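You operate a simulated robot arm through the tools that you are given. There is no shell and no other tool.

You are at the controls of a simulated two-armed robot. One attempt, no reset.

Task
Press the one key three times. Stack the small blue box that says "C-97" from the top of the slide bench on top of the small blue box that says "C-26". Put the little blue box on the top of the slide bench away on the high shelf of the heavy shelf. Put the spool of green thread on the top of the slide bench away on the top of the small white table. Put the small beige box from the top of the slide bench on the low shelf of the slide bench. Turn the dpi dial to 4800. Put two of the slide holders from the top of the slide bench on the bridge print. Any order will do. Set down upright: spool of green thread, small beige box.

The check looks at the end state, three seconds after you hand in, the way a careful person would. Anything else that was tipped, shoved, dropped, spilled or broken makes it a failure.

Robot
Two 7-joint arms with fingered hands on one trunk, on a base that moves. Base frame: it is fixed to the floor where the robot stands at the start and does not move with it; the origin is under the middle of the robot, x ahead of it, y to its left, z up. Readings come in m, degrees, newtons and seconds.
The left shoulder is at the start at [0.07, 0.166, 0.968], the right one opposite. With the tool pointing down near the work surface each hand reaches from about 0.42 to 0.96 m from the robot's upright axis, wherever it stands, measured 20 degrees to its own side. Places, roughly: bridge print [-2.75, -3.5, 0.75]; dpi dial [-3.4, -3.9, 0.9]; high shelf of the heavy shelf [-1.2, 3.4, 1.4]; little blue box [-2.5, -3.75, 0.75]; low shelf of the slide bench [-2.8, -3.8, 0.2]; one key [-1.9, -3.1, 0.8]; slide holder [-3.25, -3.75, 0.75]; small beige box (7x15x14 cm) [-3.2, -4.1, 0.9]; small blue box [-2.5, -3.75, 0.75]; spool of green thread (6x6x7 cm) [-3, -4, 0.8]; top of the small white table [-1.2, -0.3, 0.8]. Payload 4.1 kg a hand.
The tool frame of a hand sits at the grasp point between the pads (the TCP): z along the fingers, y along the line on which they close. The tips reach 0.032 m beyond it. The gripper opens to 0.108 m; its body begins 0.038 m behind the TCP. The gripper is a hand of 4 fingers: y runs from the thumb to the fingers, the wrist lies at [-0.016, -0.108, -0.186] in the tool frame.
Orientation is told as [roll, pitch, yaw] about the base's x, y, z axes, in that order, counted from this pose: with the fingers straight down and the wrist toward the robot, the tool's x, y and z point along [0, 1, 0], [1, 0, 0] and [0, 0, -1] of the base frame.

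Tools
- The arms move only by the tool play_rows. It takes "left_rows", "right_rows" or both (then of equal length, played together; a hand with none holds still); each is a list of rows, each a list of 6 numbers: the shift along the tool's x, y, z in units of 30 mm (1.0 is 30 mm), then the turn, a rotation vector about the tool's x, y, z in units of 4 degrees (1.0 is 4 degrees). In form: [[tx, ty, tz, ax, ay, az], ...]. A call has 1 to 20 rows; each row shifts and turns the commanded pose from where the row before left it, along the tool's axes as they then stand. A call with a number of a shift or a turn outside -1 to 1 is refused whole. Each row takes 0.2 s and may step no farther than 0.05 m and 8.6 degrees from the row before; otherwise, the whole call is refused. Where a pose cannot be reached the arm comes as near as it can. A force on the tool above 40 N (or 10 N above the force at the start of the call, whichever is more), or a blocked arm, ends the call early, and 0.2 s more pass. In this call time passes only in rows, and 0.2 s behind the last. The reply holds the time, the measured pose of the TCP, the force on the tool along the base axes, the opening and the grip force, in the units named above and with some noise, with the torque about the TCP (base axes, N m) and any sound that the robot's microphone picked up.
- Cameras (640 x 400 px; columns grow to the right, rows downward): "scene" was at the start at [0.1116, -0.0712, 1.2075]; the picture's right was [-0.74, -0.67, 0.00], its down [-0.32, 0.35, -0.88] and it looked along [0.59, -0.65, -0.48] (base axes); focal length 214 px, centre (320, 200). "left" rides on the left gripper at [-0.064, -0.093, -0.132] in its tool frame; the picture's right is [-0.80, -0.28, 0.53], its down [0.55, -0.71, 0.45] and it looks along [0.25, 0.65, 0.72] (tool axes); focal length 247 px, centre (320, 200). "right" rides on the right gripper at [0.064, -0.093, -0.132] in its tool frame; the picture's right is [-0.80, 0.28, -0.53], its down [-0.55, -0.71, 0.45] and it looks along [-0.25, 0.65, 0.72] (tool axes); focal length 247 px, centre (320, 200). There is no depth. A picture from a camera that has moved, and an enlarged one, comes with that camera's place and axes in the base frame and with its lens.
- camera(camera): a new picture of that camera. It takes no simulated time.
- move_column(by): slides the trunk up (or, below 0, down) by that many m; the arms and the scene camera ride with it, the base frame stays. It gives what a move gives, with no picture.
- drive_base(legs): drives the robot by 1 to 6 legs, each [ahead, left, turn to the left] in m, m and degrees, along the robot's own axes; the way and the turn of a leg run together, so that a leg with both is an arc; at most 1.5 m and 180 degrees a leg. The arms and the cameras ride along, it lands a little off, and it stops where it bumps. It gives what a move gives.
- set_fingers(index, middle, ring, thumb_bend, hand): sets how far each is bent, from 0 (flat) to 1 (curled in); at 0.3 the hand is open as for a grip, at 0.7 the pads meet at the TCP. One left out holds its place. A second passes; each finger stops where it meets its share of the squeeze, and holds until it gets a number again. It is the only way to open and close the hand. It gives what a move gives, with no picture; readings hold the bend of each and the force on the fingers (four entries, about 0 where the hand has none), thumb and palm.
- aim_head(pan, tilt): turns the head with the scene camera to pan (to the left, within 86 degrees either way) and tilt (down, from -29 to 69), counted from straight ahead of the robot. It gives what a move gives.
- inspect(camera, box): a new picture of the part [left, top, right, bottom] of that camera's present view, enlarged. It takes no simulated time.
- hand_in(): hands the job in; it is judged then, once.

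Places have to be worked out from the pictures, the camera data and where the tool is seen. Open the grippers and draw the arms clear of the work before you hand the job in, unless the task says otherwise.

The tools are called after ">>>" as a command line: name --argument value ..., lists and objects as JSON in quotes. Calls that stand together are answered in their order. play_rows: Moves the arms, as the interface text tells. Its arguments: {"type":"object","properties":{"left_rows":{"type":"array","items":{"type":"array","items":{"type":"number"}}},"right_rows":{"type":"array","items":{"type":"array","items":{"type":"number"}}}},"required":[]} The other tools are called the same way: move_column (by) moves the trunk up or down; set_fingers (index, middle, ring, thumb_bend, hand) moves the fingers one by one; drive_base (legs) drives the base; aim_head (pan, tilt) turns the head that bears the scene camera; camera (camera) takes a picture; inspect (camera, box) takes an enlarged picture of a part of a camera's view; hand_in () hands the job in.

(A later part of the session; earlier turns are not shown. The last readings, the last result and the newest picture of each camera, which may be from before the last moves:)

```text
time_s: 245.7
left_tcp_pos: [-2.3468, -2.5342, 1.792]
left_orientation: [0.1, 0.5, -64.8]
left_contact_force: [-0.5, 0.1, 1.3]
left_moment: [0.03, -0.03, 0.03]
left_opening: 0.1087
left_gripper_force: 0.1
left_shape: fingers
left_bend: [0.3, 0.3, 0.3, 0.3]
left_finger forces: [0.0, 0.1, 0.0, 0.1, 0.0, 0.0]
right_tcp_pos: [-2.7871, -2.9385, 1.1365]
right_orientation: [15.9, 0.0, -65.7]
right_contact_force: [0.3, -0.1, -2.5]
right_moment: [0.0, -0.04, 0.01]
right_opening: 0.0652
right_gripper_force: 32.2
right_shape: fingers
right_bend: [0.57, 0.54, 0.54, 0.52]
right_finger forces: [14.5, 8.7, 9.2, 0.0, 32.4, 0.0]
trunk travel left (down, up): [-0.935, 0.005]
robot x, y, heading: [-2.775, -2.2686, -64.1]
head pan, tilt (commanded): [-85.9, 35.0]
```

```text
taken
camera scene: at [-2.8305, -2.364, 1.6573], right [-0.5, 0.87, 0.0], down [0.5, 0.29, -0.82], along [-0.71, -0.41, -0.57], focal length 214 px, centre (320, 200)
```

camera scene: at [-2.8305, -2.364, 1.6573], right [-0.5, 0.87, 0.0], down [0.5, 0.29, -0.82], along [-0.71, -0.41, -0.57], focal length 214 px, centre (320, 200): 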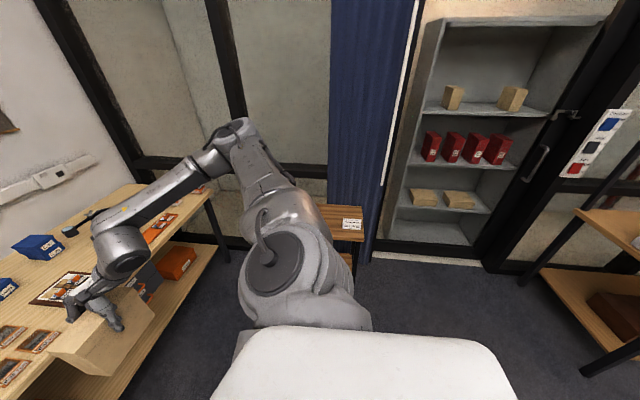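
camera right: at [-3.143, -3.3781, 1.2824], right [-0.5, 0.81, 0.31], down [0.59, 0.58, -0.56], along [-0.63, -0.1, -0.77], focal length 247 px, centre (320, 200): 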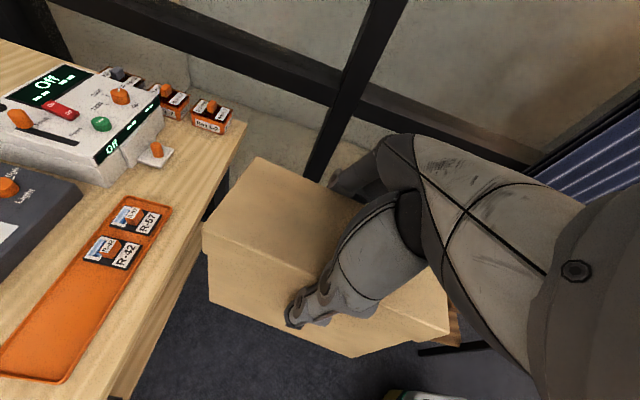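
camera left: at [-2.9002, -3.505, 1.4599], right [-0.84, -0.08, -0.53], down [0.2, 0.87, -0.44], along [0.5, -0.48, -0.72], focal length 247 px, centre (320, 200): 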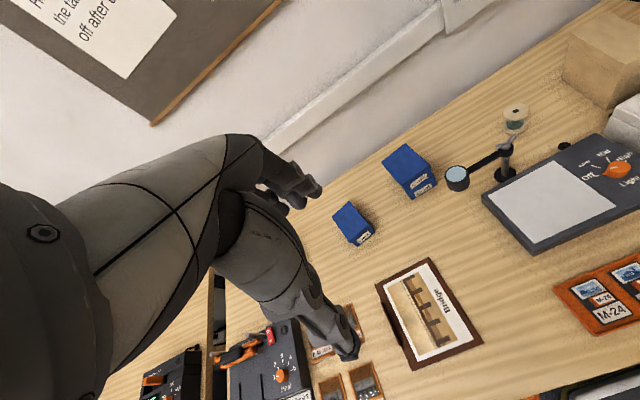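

The side table stands upright with its sign; I'll check it again later. Now at open floor, I lower the trunk by 0.76 m in two steps.

>>> move_column --by -0.4

>>> move_column --by -0.34

>>> aim_head --pan -20 --tilt 25

>>> camera --camera "scene"

>>> camera --camera "right"

```text
time_s: 249.5
left_tcp_pos: [-2.3448, -2.5332, 1.3929]
left_orientation: [0.0, 0.3, -64.7]
left_contact_force: [0.2, 0.2, 0.2]
left_moment: [-0.04, 0.01, -0.02]
left_opening: 0.1083
left_gripper_force: 0.0
left_shape: fingers
left_bend: [0.3, 0.3, 0.3, 0.3]
left_finger forces: [0.0, 0.0, 0.1, 0.0, 0.0, 0.1]
right_tcp_pos: [-2.784, -2.9384, 0.7366]
right_orientation: [15.9, 0.0, -65.7]
right_contact_force: [0.8, 0.5, -3.6]
right_moment: [-0.02, -0.03, -0.01]
right_opening: 0.0648
right_gripper_force: 31.9
right_shape: fingers
right_bend: [0.57, 0.54, 0.54, 0.52]
right_finger forces: [14.4, 8.6, 9.2, 0.0, 32.3, 0.0]
trunk travel left (down, up): [-0.535, 0.405]
robot x, y, heading: [-2.776, -2.273, -64.1]
head pan, tilt (commanded): [-85.9, 35.0]
```

```text
time_s: 252.8
left_tcp_pos: [-2.3447, -2.5337, 1.0526]
left_orientation: [-0.1, 0.4, -64.7]
left_contact_force: [0.8, 0.8, 0.0]
left_moment: [-0.03, -0.01, -0.01]
left_opening: 0.1086
left_gripper_force: 0.0
left_shape: fingers
left_bend: [0.3, 0.3, 0.3, 0.3]
left_finger forces: [0.0, 0.0, 0.0, 0.1, 0.0, 0.1]
right_tcp_pos: [-2.7842, -2.937, 0.397]
right_orientation: [15.9, 0.1, -65.6]
right_contact_force: [0.0, -0.3, -2.3]
right_moment: [0.04, -0.01, 0.02]
right_opening: 0.0648
right_gripper_force: 32.3
right_shape: fingers
right_bend: [0.57, 0.54, 0.54, 0.52]
right_finger forces: [14.4, 8.6, 9.2, 0.0, 32.2, 0.1]
trunk travel left (down, up): [-0.195, 0.745]
robot x, y, heading: [-2.7773, -2.2705, -64.0]
head pan, tilt (commanded): [-85.9, 35.0]
```

```text
time_s: 254.2
left_tcp_pos: [-2.344, -2.5353, 1.0511]
left_orientation: [0.0, 0.5, -64.7]
left_contact_force: [0.6, 0.3, -0.4]
left_moment: [-0.01, -0.01, 0.01]
left_opening: 0.1085
left_gripper_force: 0.1
left_shape: fingers
left_bend: [0.3, 0.3, 0.3, 0.3]
left_finger forces: [0.0, 0.0, 0.1, 0.0, 0.0, 0.0]
right_tcp_pos: [-2.7853, -2.9374, 0.3959]
right_orientation: [15.9, 0.0, -65.6]
right_contact_force: [0.1, -0.4, -2.4]
right_moment: [0.0, -0.02, 0.01]
right_opening: 0.0649
right_gripper_force: 32.2
right_shape: fingers
right_bend: [0.57, 0.54, 0.54, 0.52]
right_finger forces: [14.4, 8.7, 9.2, 0.1, 32.2, 0.0]
trunk travel left (down, up): [-0.195, 0.745]
robot x, y, heading: [-2.7742, -2.2699, -64.4]
head pan, tilt (commanded): [-20.0, 25.0]
```

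```text
taken
camera scene: at [-2.743, -2.4105, 0.9331], right [-0.99, -0.1, 0.0], down [-0.04, 0.42, -0.91], along [0.09, -0.9, -0.42], focal length 214 px, centre (320, 200)
```

scene: 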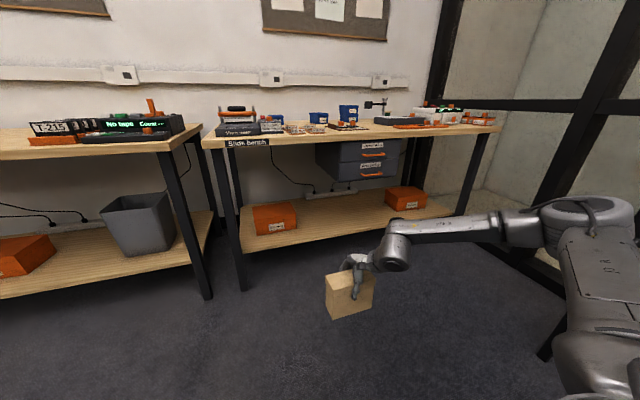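

```text
taken
camera right: at [-2.7999, -2.8433, 0.5409], right [-0.72, -0.63, 0.29], down [-0.66, 0.48, -0.58], along [0.23, -0.61, -0.76], focal length 247 px, centre (320, 200)
```

right: 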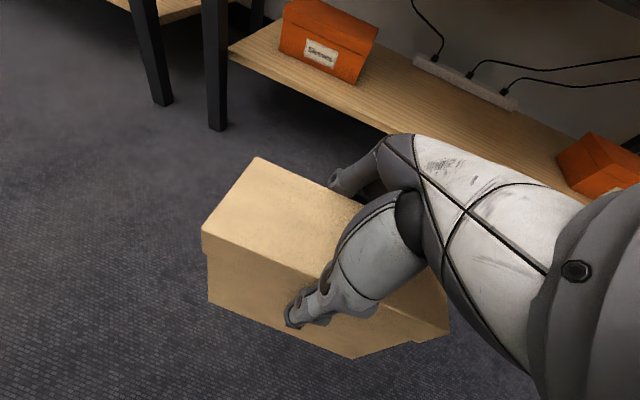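

The shelf and its free spot are clearly visible. I shift right 2.5 cm and drive 0.42 m ahead, then I'll extend the arm the rest of the way under the bench.

>>> drive_base --legs '[[0, -0.03, 0], [0.42, 0, 0]]'

>>> aim_head --pan -20 --tilt 35

>>> camera --camera "scene"

>>> camera --camera "right"

```text
time_s: 257.2
left_tcp_pos: [-2.1909, -2.9144, 1.0527]
left_orientation: [0.0, 0.4, -64.5]
left_contact_force: [0.4, 0.5, -0.4]
left_moment: [0.03, 0.0, 0.0]
left_opening: 0.1085
left_gripper_force: 0.1
left_shape: fingers
left_bend: [0.3, 0.3, 0.3, 0.3]
left_finger forces: [0.0, 0.1, 0.0, 0.0, 0.0, 0.0]
right_tcp_pos: [-2.6302, -3.3188, 0.3984]
right_orientation: [15.9, 0.0, -65.4]
right_contact_force: [-0.9, 0.1, -2.6]
right_moment: [-0.02, -0.01, 0.01]
right_opening: 0.0646
right_gripper_force: 32.9
right_shape: fingers
right_bend: [0.57, 0.54, 0.54, 0.52]
right_finger forces: [14.5, 8.7, 9.2, 0.0, 32.1, 0.0]
trunk travel left (down, up): [-0.195, 0.745]
robot x, y, heading: [-2.622, -2.6501, -64.0]
head pan, tilt (commanded): [-20.0, 25.0]
```

```text
time_s: 257.9
left_tcp_pos: [-2.1906, -2.9136, 1.0529]
left_orientation: [-0.1, 0.4, -64.4]
left_contact_force: [-0.4, -0.2, -0.7]
left_moment: [-0.01, 0.02, 0.01]
left_opening: 0.1084
left_gripper_force: 0.1
left_shape: fingers
left_bend: [0.3, 0.3, 0.3, 0.3]
left_finger forces: [0.0, 0.0, 0.0, 0.1, 0.0, 0.0]
right_tcp_pos: [-2.6305, -3.3202, 0.397]
right_orientation: [15.9, 0.0, -65.4]
right_contact_force: [0.5, 1.2, -2.6]
right_moment: [0.0, -0.05, -0.02]
right_opening: 0.0647
right_gripper_force: 31.9
right_shape: fingers
right_bend: [0.57, 0.54, 0.54, 0.52]
right_finger forces: [14.6, 8.6, 9.1, 0.1, 32.2, 0.1]
trunk travel left (down, up): [-0.195, 0.745]
robot x, y, heading: [-2.6199, -2.6465, -64.1]
head pan, tilt (commanded): [-20.0, 35.0]
```

```text
taken
camera scene: at [-2.5907, -2.7875, 0.9174], right [-0.99, -0.11, 0.0], down [-0.06, 0.57, -0.82], along [0.09, -0.81, -0.57], focal length 214 px, centre (320, 200)
```

scene: 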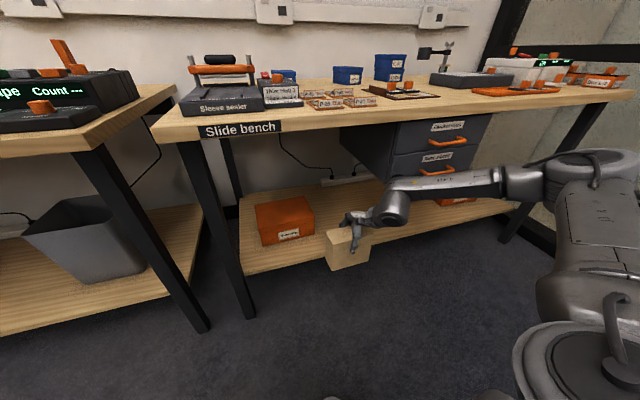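

```text
taken
camera right: at [-2.6453, -3.2245, 0.5408], right [-0.71, -0.64, 0.29], down [-0.66, 0.47, -0.58], along [0.23, -0.61, -0.76], focal length 247 px, centre (320, 200)
```

right: 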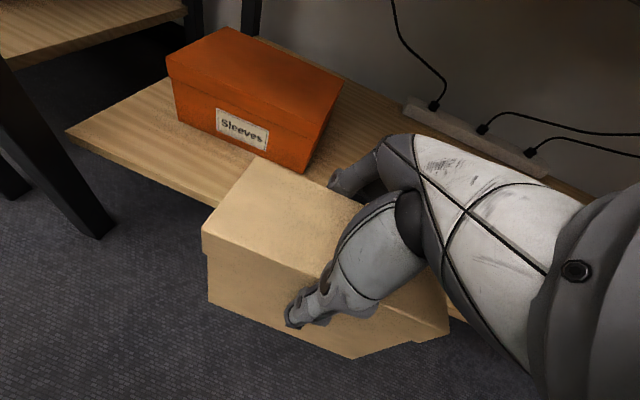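

I extend the arm 0.16 m forward (tool +y) so the box comes over the shelf, watching the force.

>>> play_rows --right_rows '[[0, 0.89, 0, 0, 0, 0], [0, 0.89, 0, 0, 0, 0], [0, 0.89, 0, 0, 0, 0], [0, 0.89, 0, 0, 0, 0], [0, 0.89, 0, 0, 0, 0], [0, 0.89, 0, 0, 0, 0]]'

>>> camera --camera "scene"

>>> camera --camera "right"

```text
time_s: 259.1
left_tcp_pos: [-2.2221, -2.9009, 1.0595]
left_orientation: [-0.4, -0.7, -67.6]
left_contact_force: [-0.1, 1.5, 0.3]
left_moment: [-0.08, 0.0, -0.03]
left_opening: 0.1086
left_gripper_force: 0.0
left_shape: fingers
left_bend: [0.3, 0.3, 0.3, 0.3]
left_finger forces: [0.0, 0.0, 0.0, 0.0, 0.1, 0.0]
right_tcp_pos: [-2.5846, -3.3431, 0.4194]
right_orientation: [17.7, -0.6, -58.5]
right_contact_force: [0.0, 0.7, -2.5]
right_moment: [0.0, 0.0, 0.04]
right_opening: 0.0647
right_gripper_force: 32.4
right_shape: fingers
right_bend: [0.57, 0.55, 0.54, 0.52]
right_finger forces: [14.7, 8.7, 9.2, 0.0, 32.4, 0.1]
trunk travel left (down, up): [-0.195, 0.745]
robot x, y, heading: [-2.6412, -2.6312, -67.1]
head pan, tilt (commanded): [-20.0, 35.0]
stopped in row 6 (right hand): the arm was blocked; the commanded pose is now the measured one
```

```text
taken
camera scene: at [-2.6136, -2.7558, 0.9218], right [-1.0, -0.05, 0.0], down [-0.03, 0.56, -0.83], along [0.04, -0.83, -0.56], focal length 214 px, centre (320, 200)
```

scene: 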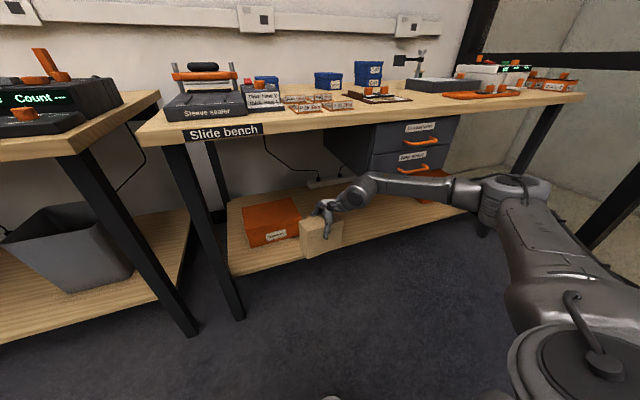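

```text
taken
camera right: at [-2.6157, -3.2526, 0.5632], right [-0.64, -0.72, 0.27], down [-0.7, 0.39, -0.6], along [0.33, -0.57, -0.75], focal length 247 px, centre (320, 200)
```

right: 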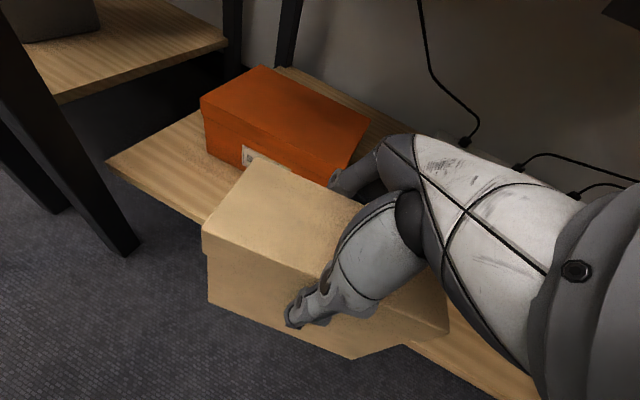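

The forearm met the drawer unit's left corner and the motion was stopped; the orange box has not moved and the beige box is still held. I back off 10 cm, straighten the heading, and look before choosing the wider spot right of the drawers.

>>> drive_base --legs '[[-0.12, 0, 0]]'

>>> drive_base --legs '[[0, 0, 2.3]]'

>>> camera --camera "scene"

>>> camera --camera "right"

```text
time_s: 260.4
left_tcp_pos: [-2.2687, -2.8089, 1.0531]
left_orientation: [0.0, 0.2, -67.5]
left_contact_force: [-0.3, -0.1, 0.0]
left_moment: [0.0, -0.02, -0.01]
left_opening: 0.1087
left_gripper_force: 0.1
left_shape: fingers
left_bend: [0.3, 0.3, 0.3, 0.3]
left_finger forces: [0.0, 0.0, 0.1, 0.1, 0.0, 0.0]
right_tcp_pos: [-2.6356, -3.2412, 0.3999]
right_orientation: [18.1, 0.7, -58.8]
right_contact_force: [0.4, 1.0, -2.1]
right_moment: [-0.05, -0.03, 0.04]
right_opening: 0.0649
right_gripper_force: 32.6
right_shape: fingers
right_bend: [0.57, 0.55, 0.54, 0.52]
right_finger forces: [14.8, 8.6, 9.1, 0.0, 32.3, 0.0]
trunk travel left (down, up): [-0.195, 0.745]
robot x, y, heading: [-2.6836, -2.5228, -67.1]
head pan, tilt (commanded): [-20.0, 35.0]
```

```text
time_s: 261.2
left_tcp_pos: [-2.2583, -2.7925, 1.0513]
left_orientation: [0.0, 0.4, -65.2]
left_contact_force: [-0.2, -0.1, -0.2]
left_moment: [0.0, 0.02, 0.01]
left_opening: 0.1084
left_gripper_force: 0.1
left_shape: fingers
left_bend: [0.3, 0.3, 0.3, 0.3]
left_finger forces: [0.0, 0.0, 0.1, 0.0, 0.0, 0.1]
right_tcp_pos: [-2.6063, -3.2381, 0.3991]
right_orientation: [18.1, 0.9, -56.7]
right_contact_force: [0.0, -0.2, -2.0]
right_moment: [-0.04, 0.0, 0.02]
right_opening: 0.0648
right_gripper_force: 32.0
right_shape: fingers
right_bend: [0.57, 0.55, 0.54, 0.52]
right_finger forces: [14.9, 8.6, 9.1, 0.0, 32.2, 0.0]
trunk travel left (down, up): [-0.195, 0.745]
robot x, y, heading: [-2.6858, -2.5251, -64.5]
head pan, tilt (commanded): [-20.0, 35.0]
```

```text
taken
camera scene: at [-2.6544, -2.6612, 0.9174], right [-1.0, -0.09, 0.0], down [-0.05, 0.57, -0.82], along [0.08, -0.82, -0.57], focal length 214 px, centre (320, 200)
```

scene: 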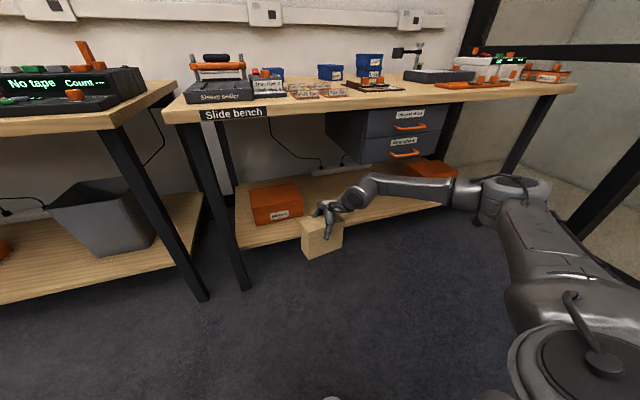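

```text
taken
camera right: at [-2.6383, -3.153, 0.5447], right [-0.61, -0.75, 0.25], down [-0.71, 0.39, -0.59], along [0.34, -0.54, -0.77], focal length 247 px, centre (320, 200)
```

right: 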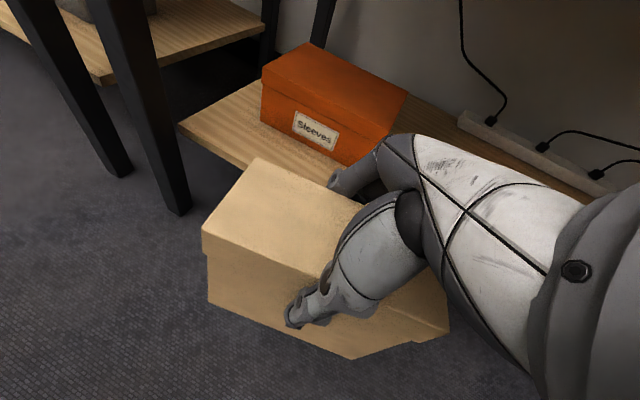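

The box is secure but 2–3° off level. I restore the hand's yaw and lean, and shift it 6.5 cm to the right for a straighter arm.

>>> play_rows --right_rows '[[0, 0, 0, -0.215, 0, 0.66], [0, 0, 0, -0.215, 0, 0.66], [0, 0, 0, -0.215, -0.6, 0.66], [-0.69, -0.22, -0.2, 0, 0, 0], [-0.69, -0.22, -0.2, 0, 0, 0], [-0.69, -0.22, -0.2, 0, 0, 0]]'

>>> camera --camera "scene"

```text
time_s: 262.6
left_tcp_pos: [-2.2574, -2.7914, 1.0503]
left_orientation: [0.0, 0.3, -65.2]
left_contact_force: [-0.4, 0.2, 0.1]
left_moment: [-0.01, -0.03, -0.04]
left_opening: 0.1086
left_gripper_force: 0.0
left_shape: fingers
left_bend: [0.3, 0.3, 0.3, 0.3]
left_finger forces: [0.1, 0.1, 0.0, 0.0, 0.0, 0.0]
right_tcp_pos: [-2.6729, -3.2496, 0.3984]
right_orientation: [15.5, 0.8, -64.9]
right_contact_force: [0.2, -0.6, -3.3]
right_moment: [0.0, -0.01, 0.02]
right_opening: 0.0649
right_gripper_force: 32.6
right_shape: fingers
right_bend: [0.57, 0.55, 0.54, 0.52]
right_finger forces: [14.7, 8.5, 9.1, 0.0, 32.0, 0.2]
trunk travel left (down, up): [-0.195, 0.745]
robot x, y, heading: [-2.6802, -2.5269, -64.6]
head pan, tilt (commanded): [-20.0, 35.0]
```

```text
taken
camera scene: at [-2.6546, -2.6613, 0.9174], right [-1.0, -0.09, 0.0], down [-0.05, 0.57, -0.82], along [0.08, -0.82, -0.57], focal length 214 px, centre (320, 200)
```

scene: 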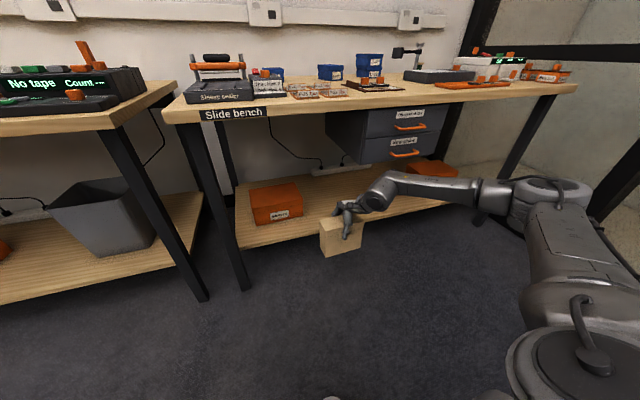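

Hand is level again. I drive right 0.56 m along the bench front to the spot right of the drawers.

>>> drive_base --legs '[[0, -0.56, 0]]'

>>> camera --camera "scene"

>>> camera --camera "right"

```text
time_s: 265.7
left_tcp_pos: [-2.7516, -3.0256, 1.0514]
left_orientation: [0.0, 0.4, -64.6]
left_contact_force: [0.6, 0.0, 0.3]
left_moment: [0.01, -0.01, -0.01]
left_opening: 0.1086
left_gripper_force: 0.1
left_shape: fingers
left_bend: [0.3, 0.3, 0.3, 0.3]
left_finger forces: [0.0, 0.1, 0.0, 0.0, 0.1, 0.0]
right_tcp_pos: [-3.1633, -3.4871, 0.3979]
right_orientation: [15.6, 0.8, -64.3]
right_contact_force: [0.1, 0.8, -3.5]
right_moment: [-0.02, 0.01, -0.02]
right_opening: 0.0647
right_gripper_force: 32.7
right_shape: fingers
right_bend: [0.57, 0.55, 0.54, 0.52]
right_finger forces: [14.9, 8.5, 9.1, 0.0, 32.0, 0.0]
trunk travel left (down, up): [-0.195, 0.745]
robot x, y, heading: [-3.1808, -2.7634, -64.1]
head pan, tilt (commanded): [-20.0, 35.0]
```

```text
taken
camera scene: at [-3.1501, -2.8998, 0.9174], right [-0.99, -0.1, 0.0], down [-0.06, 0.57, -0.82], along [0.09, -0.81, -0.57], focal length 214 px, centre (320, 200)
```

scene: 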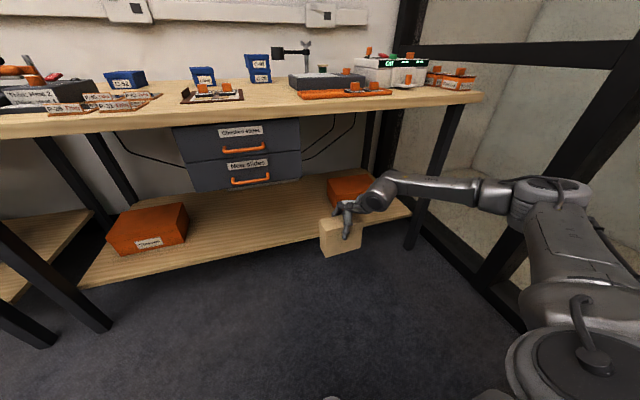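

```text
taken
camera right: at [-3.1772, -3.3955, 0.5432], right [-0.7, -0.65, 0.29], down [-0.68, 0.47, -0.57], along [0.23, -0.6, -0.77], focal length 247 px, centre (320, 200)
```

right: 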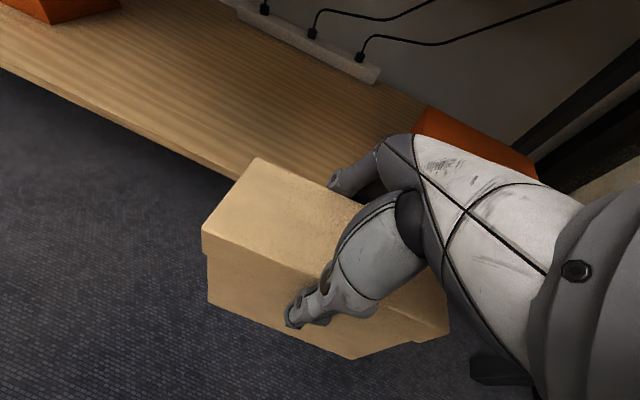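

The path ahead is clear here: drawers' right side is ~10 cm left of the box centre and the orange box is further right/back. I drive ahead 0.12 m, check, then the rest.

>>> drive_base --legs '[[0.13, 0, 0]]'

>>> camera --camera "scene"

>>> camera --camera "right"

```text
time_s: 267.0
left_tcp_pos: [-2.6916, -3.1457, 1.0519]
left_orientation: [0.0, 0.3, -64.6]
left_contact_force: [0.3, -0.3, 0.2]
left_moment: [0.0, 0.02, 0.02]
left_opening: 0.1084
left_gripper_force: 0.0
left_shape: fingers
left_bend: [0.3, 0.3, 0.3, 0.3]
left_finger forces: [0.0, 0.0, 0.1, 0.0, 0.1, 0.0]
right_tcp_pos: [-3.1019, -3.6066, 0.3968]
right_orientation: [15.6, 1.0, -64.3]
right_contact_force: [0.2, -0.4, -2.5]
right_moment: [0.01, 0.01, 0.01]
right_opening: 0.0644
right_gripper_force: 32.2
right_shape: fingers
right_bend: [0.57, 0.55, 0.54, 0.52]
right_finger forces: [14.8, 8.5, 9.1, 0.0, 32.0, 0.1]
trunk travel left (down, up): [-0.195, 0.745]
robot x, y, heading: [-3.1214, -2.8792, -63.9]
head pan, tilt (commanded): [-20.0, 35.0]
```

```text
taken
camera scene: at [-3.0917, -3.019, 0.9172], right [-0.99, -0.1, 0.0], down [-0.06, 0.57, -0.82], along [0.09, -0.81, -0.57], focal length 214 px, centre (320, 200)
```

scene: 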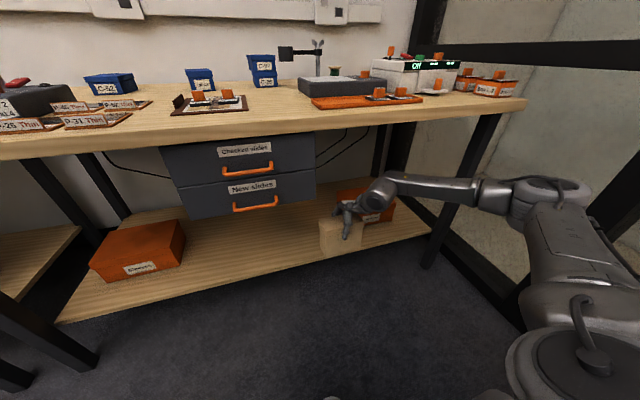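

```text
taken
camera right: at [-3.1186, -3.5146, 0.5428], right [-0.7, -0.65, 0.29], down [-0.68, 0.47, -0.57], along [0.23, -0.6, -0.77], focal length 247 px, centre (320, 200)
```

right: 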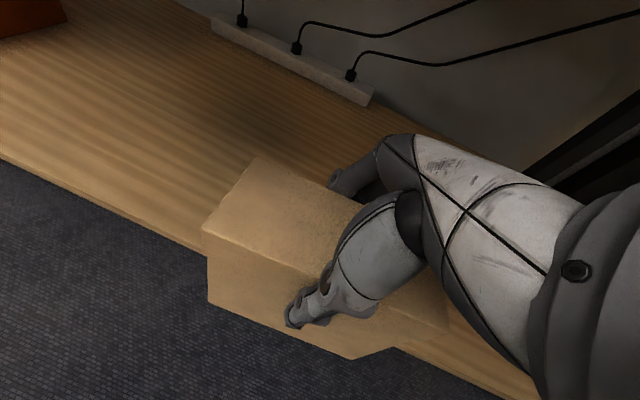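

Still clear, box now at the shelf's front edge. I drive the remaining 9 cm.

>>> drive_base --legs '[[0.095, 0, 0]]'

>>> camera --camera "scene"

>>> camera --camera "right"

```text
time_s: 268.1
left_tcp_pos: [-2.65, -3.2291, 1.0517]
left_orientation: [0.0, 0.3, -64.4]
left_contact_force: [-0.3, -0.6, -0.7]
left_moment: [0.02, -0.03, 0.01]
left_opening: 0.1085
left_gripper_force: 0.0
left_shape: fingers
left_bend: [0.3, 0.3, 0.3, 0.3]
left_finger forces: [0.0, 0.0, 0.0, 0.0, 0.0, 0.1]
right_tcp_pos: [-3.0604, -3.6913, 0.3979]
right_orientation: [15.5, 0.9, -64.1]
right_contact_force: [0.9, -0.3, -2.1]
right_moment: [0.03, 0.0, 0.01]
right_opening: 0.0647
right_gripper_force: 32.2
right_shape: fingers
right_bend: [0.57, 0.55, 0.54, 0.52]
right_finger forces: [14.8, 8.5, 9.1, 0.0, 32.1, 0.1]
trunk travel left (down, up): [-0.195, 0.745]
robot x, y, heading: [-3.0819, -2.9657, -64.0]
head pan, tilt (commanded): [-20.0, 35.0]
```

```text
taken
camera scene: at [-3.0498, -3.104, 0.9172], right [-0.99, -0.11, 0.0], down [-0.06, 0.57, -0.82], along [0.09, -0.81, -0.57], focal length 214 px, centre (320, 200)
```

scene: 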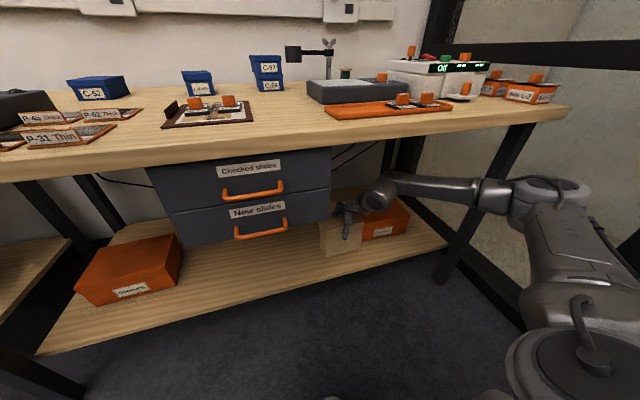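

```text
taken
camera right: at [-3.0758, -3.5995, 0.5427], right [-0.69, -0.66, 0.29], down [-0.68, 0.46, -0.57], along [0.24, -0.59, -0.77], focal length 247 px, centre (320, 200)
```

right: 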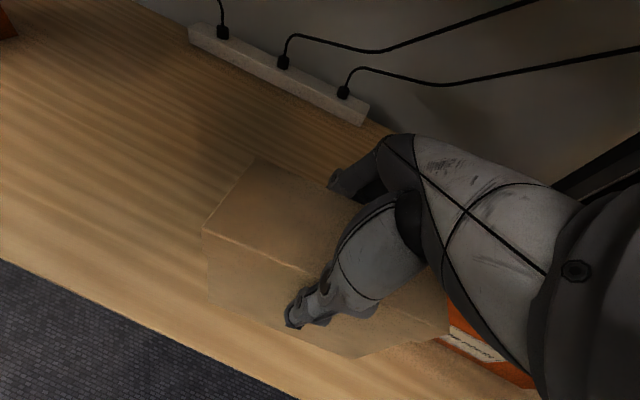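

The box is over the shelf. I lower the trunk gently until contact.

>>> move_column --by -0.03

>>> move_column --by -0.008

>>> camera --camera "right"

>>> inspect --camera "scene" --box '[280, 150, 440, 280]'

```text
time_s: 268.9
left_tcp_pos: [-2.6511, -3.2282, 1.0218]
left_orientation: [-0.1, 0.3, -64.4]
left_contact_force: [-0.2, 0.4, 0.4]
left_moment: [0.0, 0.03, -0.02]
left_opening: 0.1085
left_gripper_force: 0.1
left_shape: fingers
left_bend: [0.3, 0.3, 0.3, 0.3]
left_finger forces: [0.1, 0.1, 0.0, 0.1, 0.0, 0.0]
right_tcp_pos: [-3.0597, -3.6909, 0.3688]
right_orientation: [15.5, 0.7, -64.1]
right_contact_force: [0.1, 0.0, -2.8]
right_moment: [0.0, -0.01, 0.03]
right_opening: 0.0643
right_gripper_force: 32.3
right_shape: fingers
right_bend: [0.57, 0.55, 0.54, 0.52]
right_finger forces: [14.8, 8.5, 9.1, 0.0, 32.0, 0.0]
trunk travel left (down, up): [-0.165, 0.775]
robot x, y, heading: [-3.0801, -2.9679, -64.0]
head pan, tilt (commanded): [-20.0, 35.0]
```

```text
time_s: 269.5
left_tcp_pos: [-2.6506, -3.2284, 1.0149]
left_orientation: [0.0, 0.4, -64.4]
left_contact_force: [0.0, 0.3, -0.3]
left_moment: [0.0, 0.01, -0.01]
left_opening: 0.1081
left_gripper_force: 0.0
left_shape: fingers
left_bend: [0.3, 0.3, 0.3, 0.3]
left_finger forces: [0.0, 0.1, 0.0, 0.0, 0.0, 0.0]
right_tcp_pos: [-3.0605, -3.6916, 0.3594]
right_orientation: [15.5, 0.8, -64.2]
right_contact_force: [0.5, -0.3, -3.1]
right_moment: [-0.02, -0.03, -0.02]
right_opening: 0.0647
right_gripper_force: 32.3
right_shape: fingers
right_bend: [0.57, 0.55, 0.54, 0.52]
right_finger forces: [14.7, 8.5, 9.1, 0.0, 32.1, 0.1]
trunk travel left (down, up): [-0.157, 0.783]
robot x, y, heading: [-3.0801, -2.9687, -63.9]
head pan, tilt (commanded): [-20.0, 35.0]
```

```text
taken
camera right: at [-3.0759, -3.5991, 0.5053], right [-0.69, -0.66, 0.3], down [-0.68, 0.46, -0.57], along [0.24, -0.6, -0.77], focal length 247 px, centre (320, 200)
```

right: 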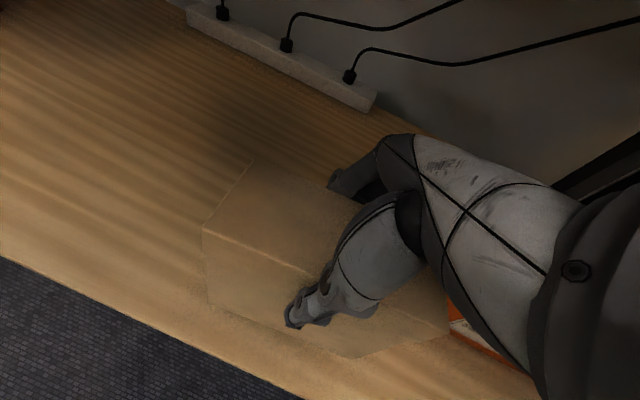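

```text
3.08 times, centred on (360, 215) of scene
camera zoom: at [-3.0501, -3.1032, 0.8794], right [-0.99, -0.11, 0.0], down [-0.06, 0.57, -0.82], along [0.09, -0.81, -0.57], focal length 660 px, centre (197, 154)
```

zoom: 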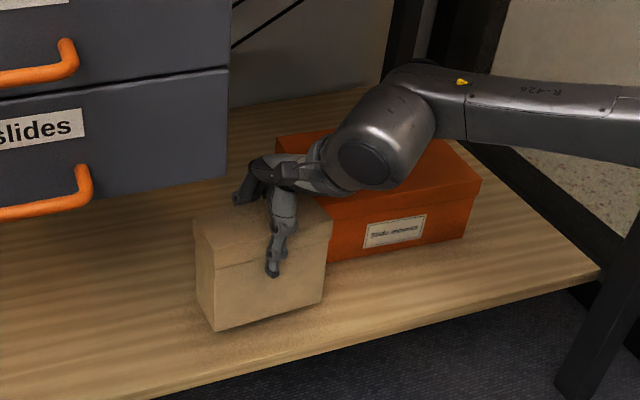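

Nearly down. I continue in small steps until the shelf is felt.

>>> move_column --by -0.007

>>> move_column --by -0.005

```text
time_s: 270.0
left_tcp_pos: [-2.6514, -3.228, 1.0079]
left_orientation: [0.0, 0.4, -64.4]
left_contact_force: [0.5, -0.2, 1.0]
left_moment: [0.0, -0.03, 0.02]
left_opening: 0.1085
left_gripper_force: 0.1
left_shape: fingers
left_bend: [0.3, 0.3, 0.3, 0.3]
left_finger forces: [0.1, 0.0, 0.0, 0.0, 0.0, 0.0]
right_tcp_pos: [-3.0593, -3.6922, 0.3534]
right_orientation: [15.5, 0.7, -64.2]
right_contact_force: [-0.5, 0.8, -2.4]
right_moment: [-0.03, 0.0, 0.06]
right_opening: 0.0644
right_gripper_force: 31.9
right_shape: fingers
right_bend: [0.57, 0.55, 0.54, 0.52]
right_finger forces: [14.8, 8.5, 9.1, 0.0, 32.1, 0.0]
trunk travel left (down, up): [-0.15, 0.79]
robot x, y, heading: [-3.0778, -2.9663, -63.8]
head pan, tilt (commanded): [-20.0, 35.0]
```

```text
time_s: 270.6
left_tcp_pos: [-2.6494, -3.2294, 1.0021]
left_orientation: [0.0, 0.4, -64.4]
left_contact_force: [-0.8, 0.6, -0.6]
left_moment: [0.0, -0.05, -0.01]
left_opening: 0.1085
left_gripper_force: 0.1
left_shape: fingers
left_bend: [0.3, 0.3, 0.3, 0.3]
left_finger forces: [0.0, 0.1, 0.0, 0.0, 0.0, 0.0]
right_tcp_pos: [-3.0599, -3.6917, 0.3478]
right_orientation: [15.4, 0.8, -64.1]
right_contact_force: [-0.9, 0.3, -2.8]
right_moment: [-0.05, -0.02, 0.01]
right_opening: 0.0646
right_gripper_force: 31.7
right_shape: fingers
right_bend: [0.57, 0.55, 0.54, 0.52]
right_finger forces: [14.8, 8.6, 9.1, 0.0, 32.1, 0.0]
trunk travel left (down, up): [-0.145, 0.795]
robot x, y, heading: [-3.0794, -2.9688, -64.3]
head pan, tilt (commanded): [-20.0, 35.0]
```

>>> move_column --by -0.005

>>> move_column --by -0.005

>>> inspect --camera "scene" --box '[280, 150, 440, 280]'

```text
time_s: 271.1
left_tcp_pos: [-2.6497, -3.2287, 0.9985]
left_orientation: [-0.1, 0.3, -64.4]
left_contact_force: [-0.2, 0.4, -0.7]
left_moment: [0.03, -0.01, -0.01]
left_opening: 0.1085
left_gripper_force: 0.0
left_shape: fingers
left_bend: [0.3, 0.3, 0.3, 0.3]
left_finger forces: [0.1, 0.0, 0.1, 0.0, 0.0, 0.0]
right_tcp_pos: [-3.0614, -3.6923, 0.3421]
right_orientation: [15.5, 0.8, -64.1]
right_contact_force: [-0.3, 0.8, -1.4]
right_moment: [-0.01, -0.03, 0.0]
right_opening: 0.0647
right_gripper_force: 32.8
right_shape: fingers
right_bend: [0.57, 0.55, 0.54, 0.52]
right_finger forces: [14.7, 8.5, 9.1, 0.0, 32.2, 0.1]
trunk travel left (down, up): [-0.14, 0.8]
robot x, y, heading: [-3.0818, -2.9675, -64.0]
head pan, tilt (commanded): [-20.0, 35.0]
```

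```text
time_s: 271.6
left_tcp_pos: [-2.6496, -3.229, 0.9919]
left_orientation: [-0.1, 0.4, -64.4]
left_contact_force: [0.5, -0.1, -0.4]
left_moment: [0.02, 0.01, 0.02]
left_opening: 0.1085
left_gripper_force: 0.0
left_shape: fingers
left_bend: [0.3, 0.3, 0.3, 0.3]
left_finger forces: [0.0, 0.0, 0.1, 0.1, 0.0, 0.0]
right_tcp_pos: [-3.0602, -3.6904, 0.3375]
right_orientation: [15.5, 0.8, -64.1]
right_contact_force: [0.2, -0.2, -2.5]
right_moment: [0.0, 0.03, 0.01]
right_opening: 0.0646
right_gripper_force: 32.3
right_shape: fingers
right_bend: [0.57, 0.55, 0.54, 0.52]
right_finger forces: [14.8, 8.4, 9.2, 0.0, 32.0, 0.0]
trunk travel left (down, up): [-0.135, 0.805]
robot x, y, heading: [-3.0822, -2.9714, -63.9]
head pan, tilt (commanded): [-20.0, 35.0]
```

```text
3.08 times, centred on (360, 215) of scene
camera zoom: at [-3.0501, -3.1033, 0.8574], right [-0.99, -0.11, 0.0], down [-0.06, 0.57, -0.82], along [0.09, -0.81, -0.57], focal length 660 px, centre (197, 154)
```

zoom: 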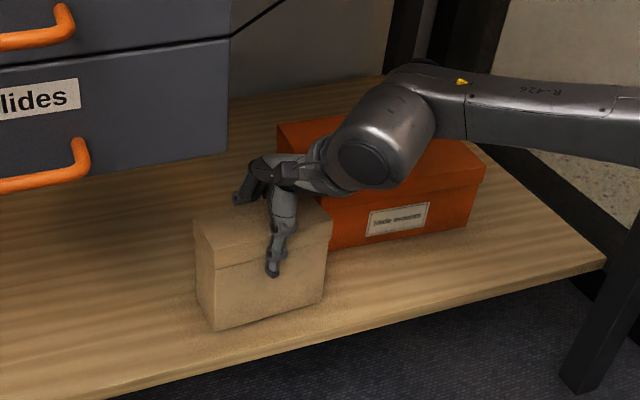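

Not yet touching; continuing down in 5 mm steps.

>>> move_column --by -0.005

>>> move_column --by -0.005

```text
time_s: 272.2
left_tcp_pos: [-2.6498, -3.2277, 0.9878]
left_orientation: [0.0, 0.2, -64.4]
left_contact_force: [0.3, -0.2, 0.5]
left_moment: [-0.03, -0.04, 0.01]
left_opening: 0.1084
left_gripper_force: 0.0
left_shape: fingers
left_bend: [0.3, 0.3, 0.3, 0.3]
left_finger forces: [0.0, 0.0, 0.0, 0.0, 0.0, 0.0]
right_tcp_pos: [-3.0597, -3.6916, 0.3366]
right_orientation: [15.7, 0.5, -64.1]
right_contact_force: [-0.7, 3.2, 14.4]
right_moment: [-0.18, 0.18, -0.13]
right_opening: 0.0645
right_gripper_force: 33.0
right_shape: fingers
right_bend: [0.58, 0.55, 0.54, 0.52]
right_finger forces: [13.8, 8.5, 9.1, 0.1, 34.5, 0.0]
trunk travel left (down, up): [-0.13, 0.81]
robot x, y, heading: [-3.0822, -2.966, -63.9]
head pan, tilt (commanded): [-20.0, 35.0]
```

```text
time_s: 272.7
left_tcp_pos: [-2.6508, -3.2249, 0.9837]
left_orientation: [-0.1, 0.1, -64.4]
left_contact_force: [0.3, 0.0, -0.7]
left_moment: [-0.03, -0.01, 0.0]
left_opening: 0.1086
left_gripper_force: 0.1
left_shape: fingers
left_bend: [0.3, 0.3, 0.3, 0.3]
left_finger forces: [0.0, 0.0, 0.0, 0.1, 0.0, 0.0]
right_tcp_pos: [-3.0596, -3.6911, 0.3343]
right_orientation: [15.6, 0.2, -64.1]
right_contact_force: [-3.6, 3.7, 39.6]
right_moment: [-0.37, 0.01, -0.2]
right_opening: 0.0646
right_gripper_force: 34.2
right_shape: fingers
right_bend: [0.59, 0.55, 0.54, 0.53]
right_finger forces: [13.3, 8.7, 9.1, 0.0, 37.2, 0.1]
trunk travel left (down, up): [-0.125, 0.815]
robot x, y, heading: [-3.0813, -2.9656, -64.0]
head pan, tilt (commanded): [-20.0, 35.0]
```

The box is on the shelf (contact 40 N). I ease up 5 mm and open the fingers moderately.

>>> move_column --by 0.006

>>> set_fingers --hand "right" --index 0.45 --middle 0.43 --ring 0.42 --thumb_bend 0.38

>>> inspect --camera "scene" --box '[280, 150, 440, 280]'

>>> camera --camera "right"

```text
time_s: 273.3
left_tcp_pos: [-2.6502, -3.2265, 0.9895]
left_orientation: [0.0, 0.2, -64.4]
left_contact_force: [-0.5, 1.0, 0.2]
left_moment: [0.03, 0.01, 0.01]
left_opening: 0.1087
left_gripper_force: 0.1
left_shape: fingers
left_bend: [0.3, 0.3, 0.3, 0.3]
left_finger forces: [0.0, 0.0, 0.0, 0.0, 0.0, 0.0]
right_tcp_pos: [-3.0601, -3.691, 0.3348]
right_orientation: [15.5, 0.7, -64.1]
right_contact_force: [3.2, -2.3, 21.1]
right_moment: [-0.9, -0.33, -0.2]
right_opening: 0.0646
right_gripper_force: 34.9
right_shape: fingers
right_bend: [0.58, 0.55, 0.54, 0.53]
right_finger forces: [15.0, 10.1, 10.7, 0.0, 32.5, 0.0]
trunk travel left (down, up): [-0.131, 0.809]
robot x, y, heading: [-3.0822, -2.9689, -64.0]
head pan, tilt (commanded): [-20.0, 35.0]
```

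```text
time_s: 274.3
left_tcp_pos: [-2.6501, -3.2285, 0.9889]
left_orientation: [0.0, 0.4, -64.4]
left_contact_force: [0.0, -0.6, 0.0]
left_moment: [0.01, -0.01, 0.01]
left_opening: 0.1083
left_gripper_force: 0.1
left_shape: fingers
left_bend: [0.3, 0.3, 0.3, 0.3]
left_finger forces: [0.0, 0.1, 0.1, 0.0, 0.1, 0.0]
right_tcp_pos: [-3.061, -3.6911, 0.334]
right_orientation: [15.5, 0.9, -64.2]
right_contact_force: [-0.3, 0.2, -0.9]
right_moment: [-0.02, -0.01, 0.02]
right_opening: 0.0816
right_gripper_force: 2.2
right_shape: fingers
right_bend: [0.45, 0.43, 0.42, 0.37]
right_finger forces: [1.9, 0.0, 0.0, 0.0, 2.0, 0.0]
trunk travel left (down, up): [-0.131, 0.809]
robot x, y, heading: [-3.0814, -2.9665, -63.8]
head pan, tilt (commanded): [-20.0, 35.0]
```

```text
3.08 times, centred on (360, 215) of scene
camera zoom: at [-3.0501, -3.1033, 0.8534], right [-0.99, -0.11, 0.0], down [-0.06, 0.57, -0.82], along [0.09, -0.81, -0.57], focal length 660 px, centre (197, 154)
```

zoom: 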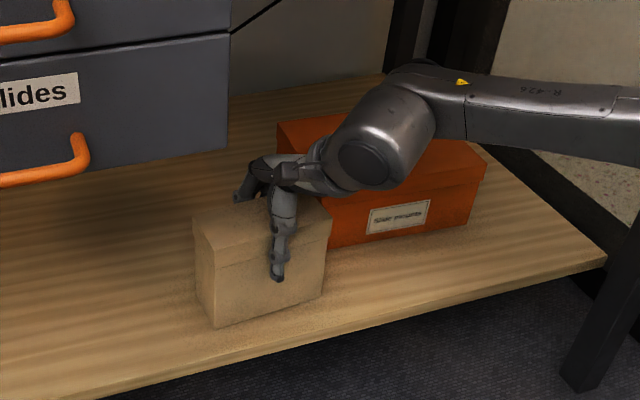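

```text
taken
camera right: at [-3.076, -3.5991, 0.4789], right [-0.69, -0.66, 0.3], down [-0.68, 0.46, -0.57], along [0.24, -0.59, -0.77], focal length 247 px, centre (320, 200)
```

right: 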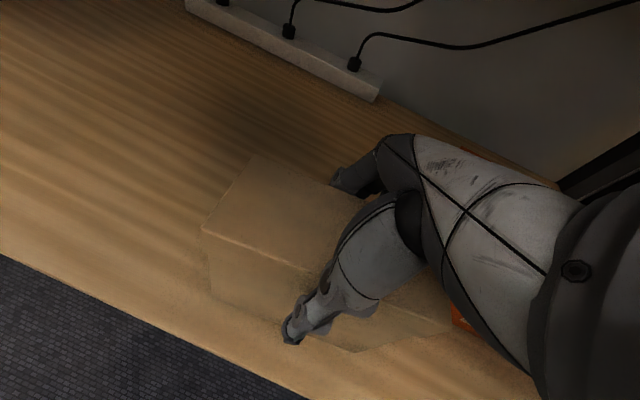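

Still touching lightly; I open further, then raise 8 cm straight up and check the box stays.

>>> set_fingers --hand "right" --index 0.3 --middle 0.3 --ring 0.3 --thumb_bend 0.25

>>> move_column --by 0.04

>>> move_column --by 0.05

>>> inspect --camera "scene" --box '[280, 150, 440, 280]'

```text
time_s: 275.3
left_tcp_pos: [-2.6508, -3.2284, 0.9887]
left_orientation: [0.0, 0.3, -64.4]
left_contact_force: [0.5, 0.5, -0.4]
left_moment: [-0.02, 0.0, -0.01]
left_opening: 0.1084
left_gripper_force: 0.1
left_shape: fingers
left_bend: [0.3, 0.3, 0.3, 0.3]
left_finger forces: [0.0, 0.0, 0.0, 0.0, 0.0, 0.0]
right_tcp_pos: [-3.061, -3.6914, 0.3339]
right_orientation: [15.6, 0.7, -64.1]
right_contact_force: [-0.4, -0.4, 1.1]
right_moment: [0.02, -0.07, 0.01]
right_opening: 0.1125
right_gripper_force: 0.1
right_shape: fingers
right_bend: [0.3, 0.3, 0.3, 0.25]
right_finger forces: [0.0, 0.1, 0.0, 0.0, 0.0, 0.1]
trunk travel left (down, up): [-0.131, 0.809]
robot x, y, heading: [-3.0835, -2.967, -63.6]
head pan, tilt (commanded): [-20.0, 35.0]
```

```text
time_s: 276.1
left_tcp_pos: [-2.65, -3.2279, 1.0275]
left_orientation: [0.0, 0.4, -64.4]
left_contact_force: [-0.3, 0.4, -0.1]
left_moment: [0.02, 0.0, -0.01]
left_opening: 0.1084
left_gripper_force: 0.1
left_shape: fingers
left_bend: [0.3, 0.3, 0.3, 0.3]
left_finger forces: [0.0, 0.0, 0.0, 0.0, 0.0, 0.0]
right_tcp_pos: [-3.0613, -3.6916, 0.3739]
right_orientation: [15.5, 0.8, -64.1]
right_contact_force: [-0.4, 0.2, 0.1]
right_moment: [-0.03, 0.0, 0.01]
right_opening: 0.1124
right_gripper_force: 0.1
right_shape: fingers
right_bend: [0.3, 0.3, 0.3, 0.25]
right_finger forces: [0.0, 0.0, 0.0, 0.0, 0.0, 0.0]
trunk travel left (down, up): [-0.171, 0.769]
robot x, y, heading: [-3.0813, -2.967, -63.9]
head pan, tilt (commanded): [-20.0, 35.0]
```

```text
time_s: 277.0
left_tcp_pos: [-2.6499, -3.2284, 1.0781]
left_orientation: [-0.1, 0.5, -64.4]
left_contact_force: [0.7, -1.0, -0.4]
left_moment: [0.03, 0.01, 0.02]
left_opening: 0.1085
left_gripper_force: 0.1
left_shape: fingers
left_bend: [0.3, 0.3, 0.3, 0.3]
left_finger forces: [0.0, 0.0, 0.0, 0.0, 0.0, 0.0]
right_tcp_pos: [-3.0603, -3.6915, 0.4238]
right_orientation: [15.5, 0.8, -64.1]
right_contact_force: [-0.1, 0.5, -0.3]
right_moment: [-0.02, 0.01, 0.01]
right_opening: 0.1123
right_gripper_force: 0.0
right_shape: fingers
right_bend: [0.3, 0.3, 0.3, 0.25]
right_finger forces: [0.0, 0.1, 0.0, 0.0, 0.1, 0.1]
trunk travel left (down, up): [-0.221, 0.719]
robot x, y, heading: [-3.0817, -2.9695, -64.1]
head pan, tilt (commanded): [-20.0, 35.0]
```

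```text
3.08 times, centred on (360, 215) of scene
camera zoom: at [-3.05, -3.1034, 0.9434], right [-0.99, -0.11, 0.0], down [-0.06, 0.57, -0.82], along [0.09, -0.81, -0.57], focal length 660 px, centre (197, 154)
```

zoom: 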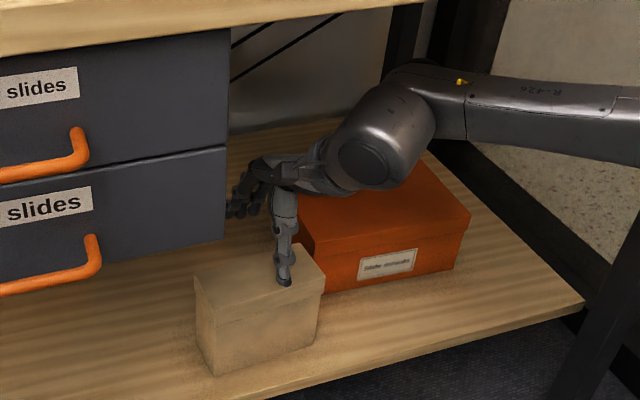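

The beige box stands upright on the low shelf. I back the robot off 0.35 m to withdraw the hand.

>>> drive_base --legs '[[-0.35, 0, 0]]'

>>> camera --camera "scene"

```text
time_s: 279.3
left_tcp_pos: [-2.7914, -2.92, 1.0762]
left_orientation: [0.2, 0.8, -62.8]
left_contact_force: [0.2, 0.3, 0.7]
left_moment: [0.02, -0.02, -0.02]
left_opening: 0.1085
left_gripper_force: 0.0
left_shape: fingers
left_bend: [0.3, 0.3, 0.3, 0.3]
left_finger forces: [0.1, 0.0, 0.0, 0.0, 0.0, 0.0]
right_tcp_pos: [-3.1808, -3.3845, 0.4171]
right_orientation: [16.0, 1.4, -61.8]
right_contact_force: [-0.4, 0.0, 0.8]
right_moment: [-0.03, 0.01, -0.01]
right_opening: 0.1127
right_gripper_force: 0.1
right_shape: fingers
right_bend: [0.3, 0.3, 0.3, 0.25]
right_finger forces: [0.0, 0.1, 0.0, 0.0, 0.0, 0.0]
trunk travel left (down, up): [-0.221, 0.719]
robot x, y, heading: [-3.2329, -2.6649, -62.4]
head pan, tilt (commanded): [-20.0, 35.0]
stopped in leg 1: the robot was blocked; the commanded pose is now the measured one
```

```text
taken
camera scene: at [-3.1947, -2.8043, 0.9421], right [-0.99, -0.13, 0.0], down [-0.08, 0.57, -0.82], along [0.11, -0.81, -0.58], focal length 214 px, centre (320, 200)
```

scene: 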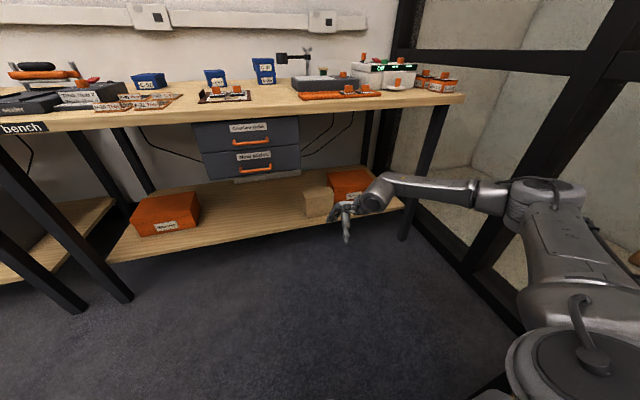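

Backing was blocked again – the elbow probably touched the small side table on the right. I move forward a touch and left, away from it, then inspect that table.

>>> drive_base --legs '[[0.04, 0.1, 0], [0, 0.5, -2.4]]'

>>> aim_head --pan -80 --tilt 15

>>> camera --camera "scene"

```text
time_s: 283.1
left_tcp_pos: [-2.2491, -2.7029, 1.0779]
left_orientation: [0.0, 0.3, -65.6]
left_contact_force: [-0.4, 0.3, -0.3]
left_moment: [-0.01, 0.03, -0.03]
left_opening: 0.1085
left_gripper_force: 0.0
left_shape: fingers
left_bend: [0.3, 0.3, 0.3, 0.3]
left_finger forces: [0.0, 0.0, 0.0, 0.0, 0.0, 0.0]
right_tcp_pos: [-2.6625, -3.1544, 0.4217]
right_orientation: [15.8, 1.0, -64.8]
right_contact_force: [0.1, 0.9, 0.0]
right_moment: [-0.03, -0.03, 0.03]
right_opening: 0.1127
right_gripper_force: 0.1
right_shape: fingers
right_bend: [0.3, 0.3, 0.3, 0.25]
right_finger forces: [0.1, 0.1, 0.1, 0.1, 0.1, 0.0]
trunk travel left (down, up): [-0.221, 0.719]
robot x, y, heading: [-2.6738, -2.4343, -65.0]
head pan, tilt (commanded): [-20.0, 35.0]
```

```text
time_s: 284.4
left_tcp_pos: [-2.2502, -2.7034, 1.0786]
left_orientation: [0.1, 0.4, -65.6]
left_contact_force: [0.3, -0.9, 0.8]
left_moment: [0.01, -0.03, 0.04]
left_opening: 0.1084
left_gripper_force: 0.2
left_shape: fingers
left_bend: [0.3, 0.3, 0.3, 0.3]
left_finger forces: [0.1, 0.0, 0.0, 0.1, 0.0, 0.0]
right_tcp_pos: [-2.6633, -3.1542, 0.4217]
right_orientation: [16.0, 1.1, -64.7]
right_contact_force: [-0.6, -1.6, -0.9]
right_moment: [0.0, 0.0, 0.01]
right_opening: 0.1128
right_gripper_force: 0.1
right_shape: fingers
right_bend: [0.3, 0.3, 0.3, 0.25]
right_finger forces: [0.0, 0.0, 0.0, 0.0, 0.0, 0.1]
trunk travel left (down, up): [-0.221, 0.719]
robot x, y, heading: [-2.6735, -2.4337, -64.9]
head pan, tilt (commanded): [-80.0, 15.0]
```

```text
taken
camera scene: at [-2.7304, -2.5349, 0.9754], right [-0.57, 0.82, 0.0], down [0.21, 0.15, -0.97], along [-0.79, -0.55, -0.26], focal length 214 px, centre (320, 200)
```

scene: 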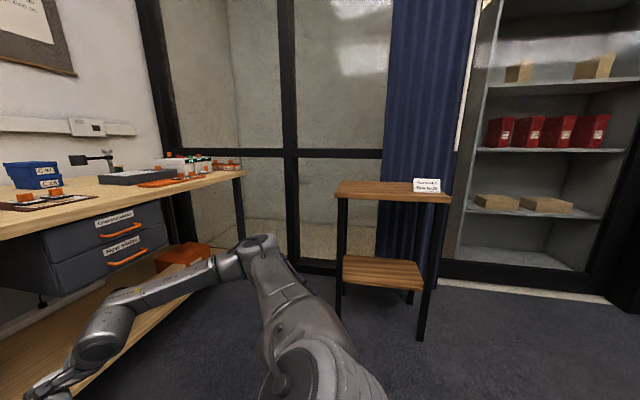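

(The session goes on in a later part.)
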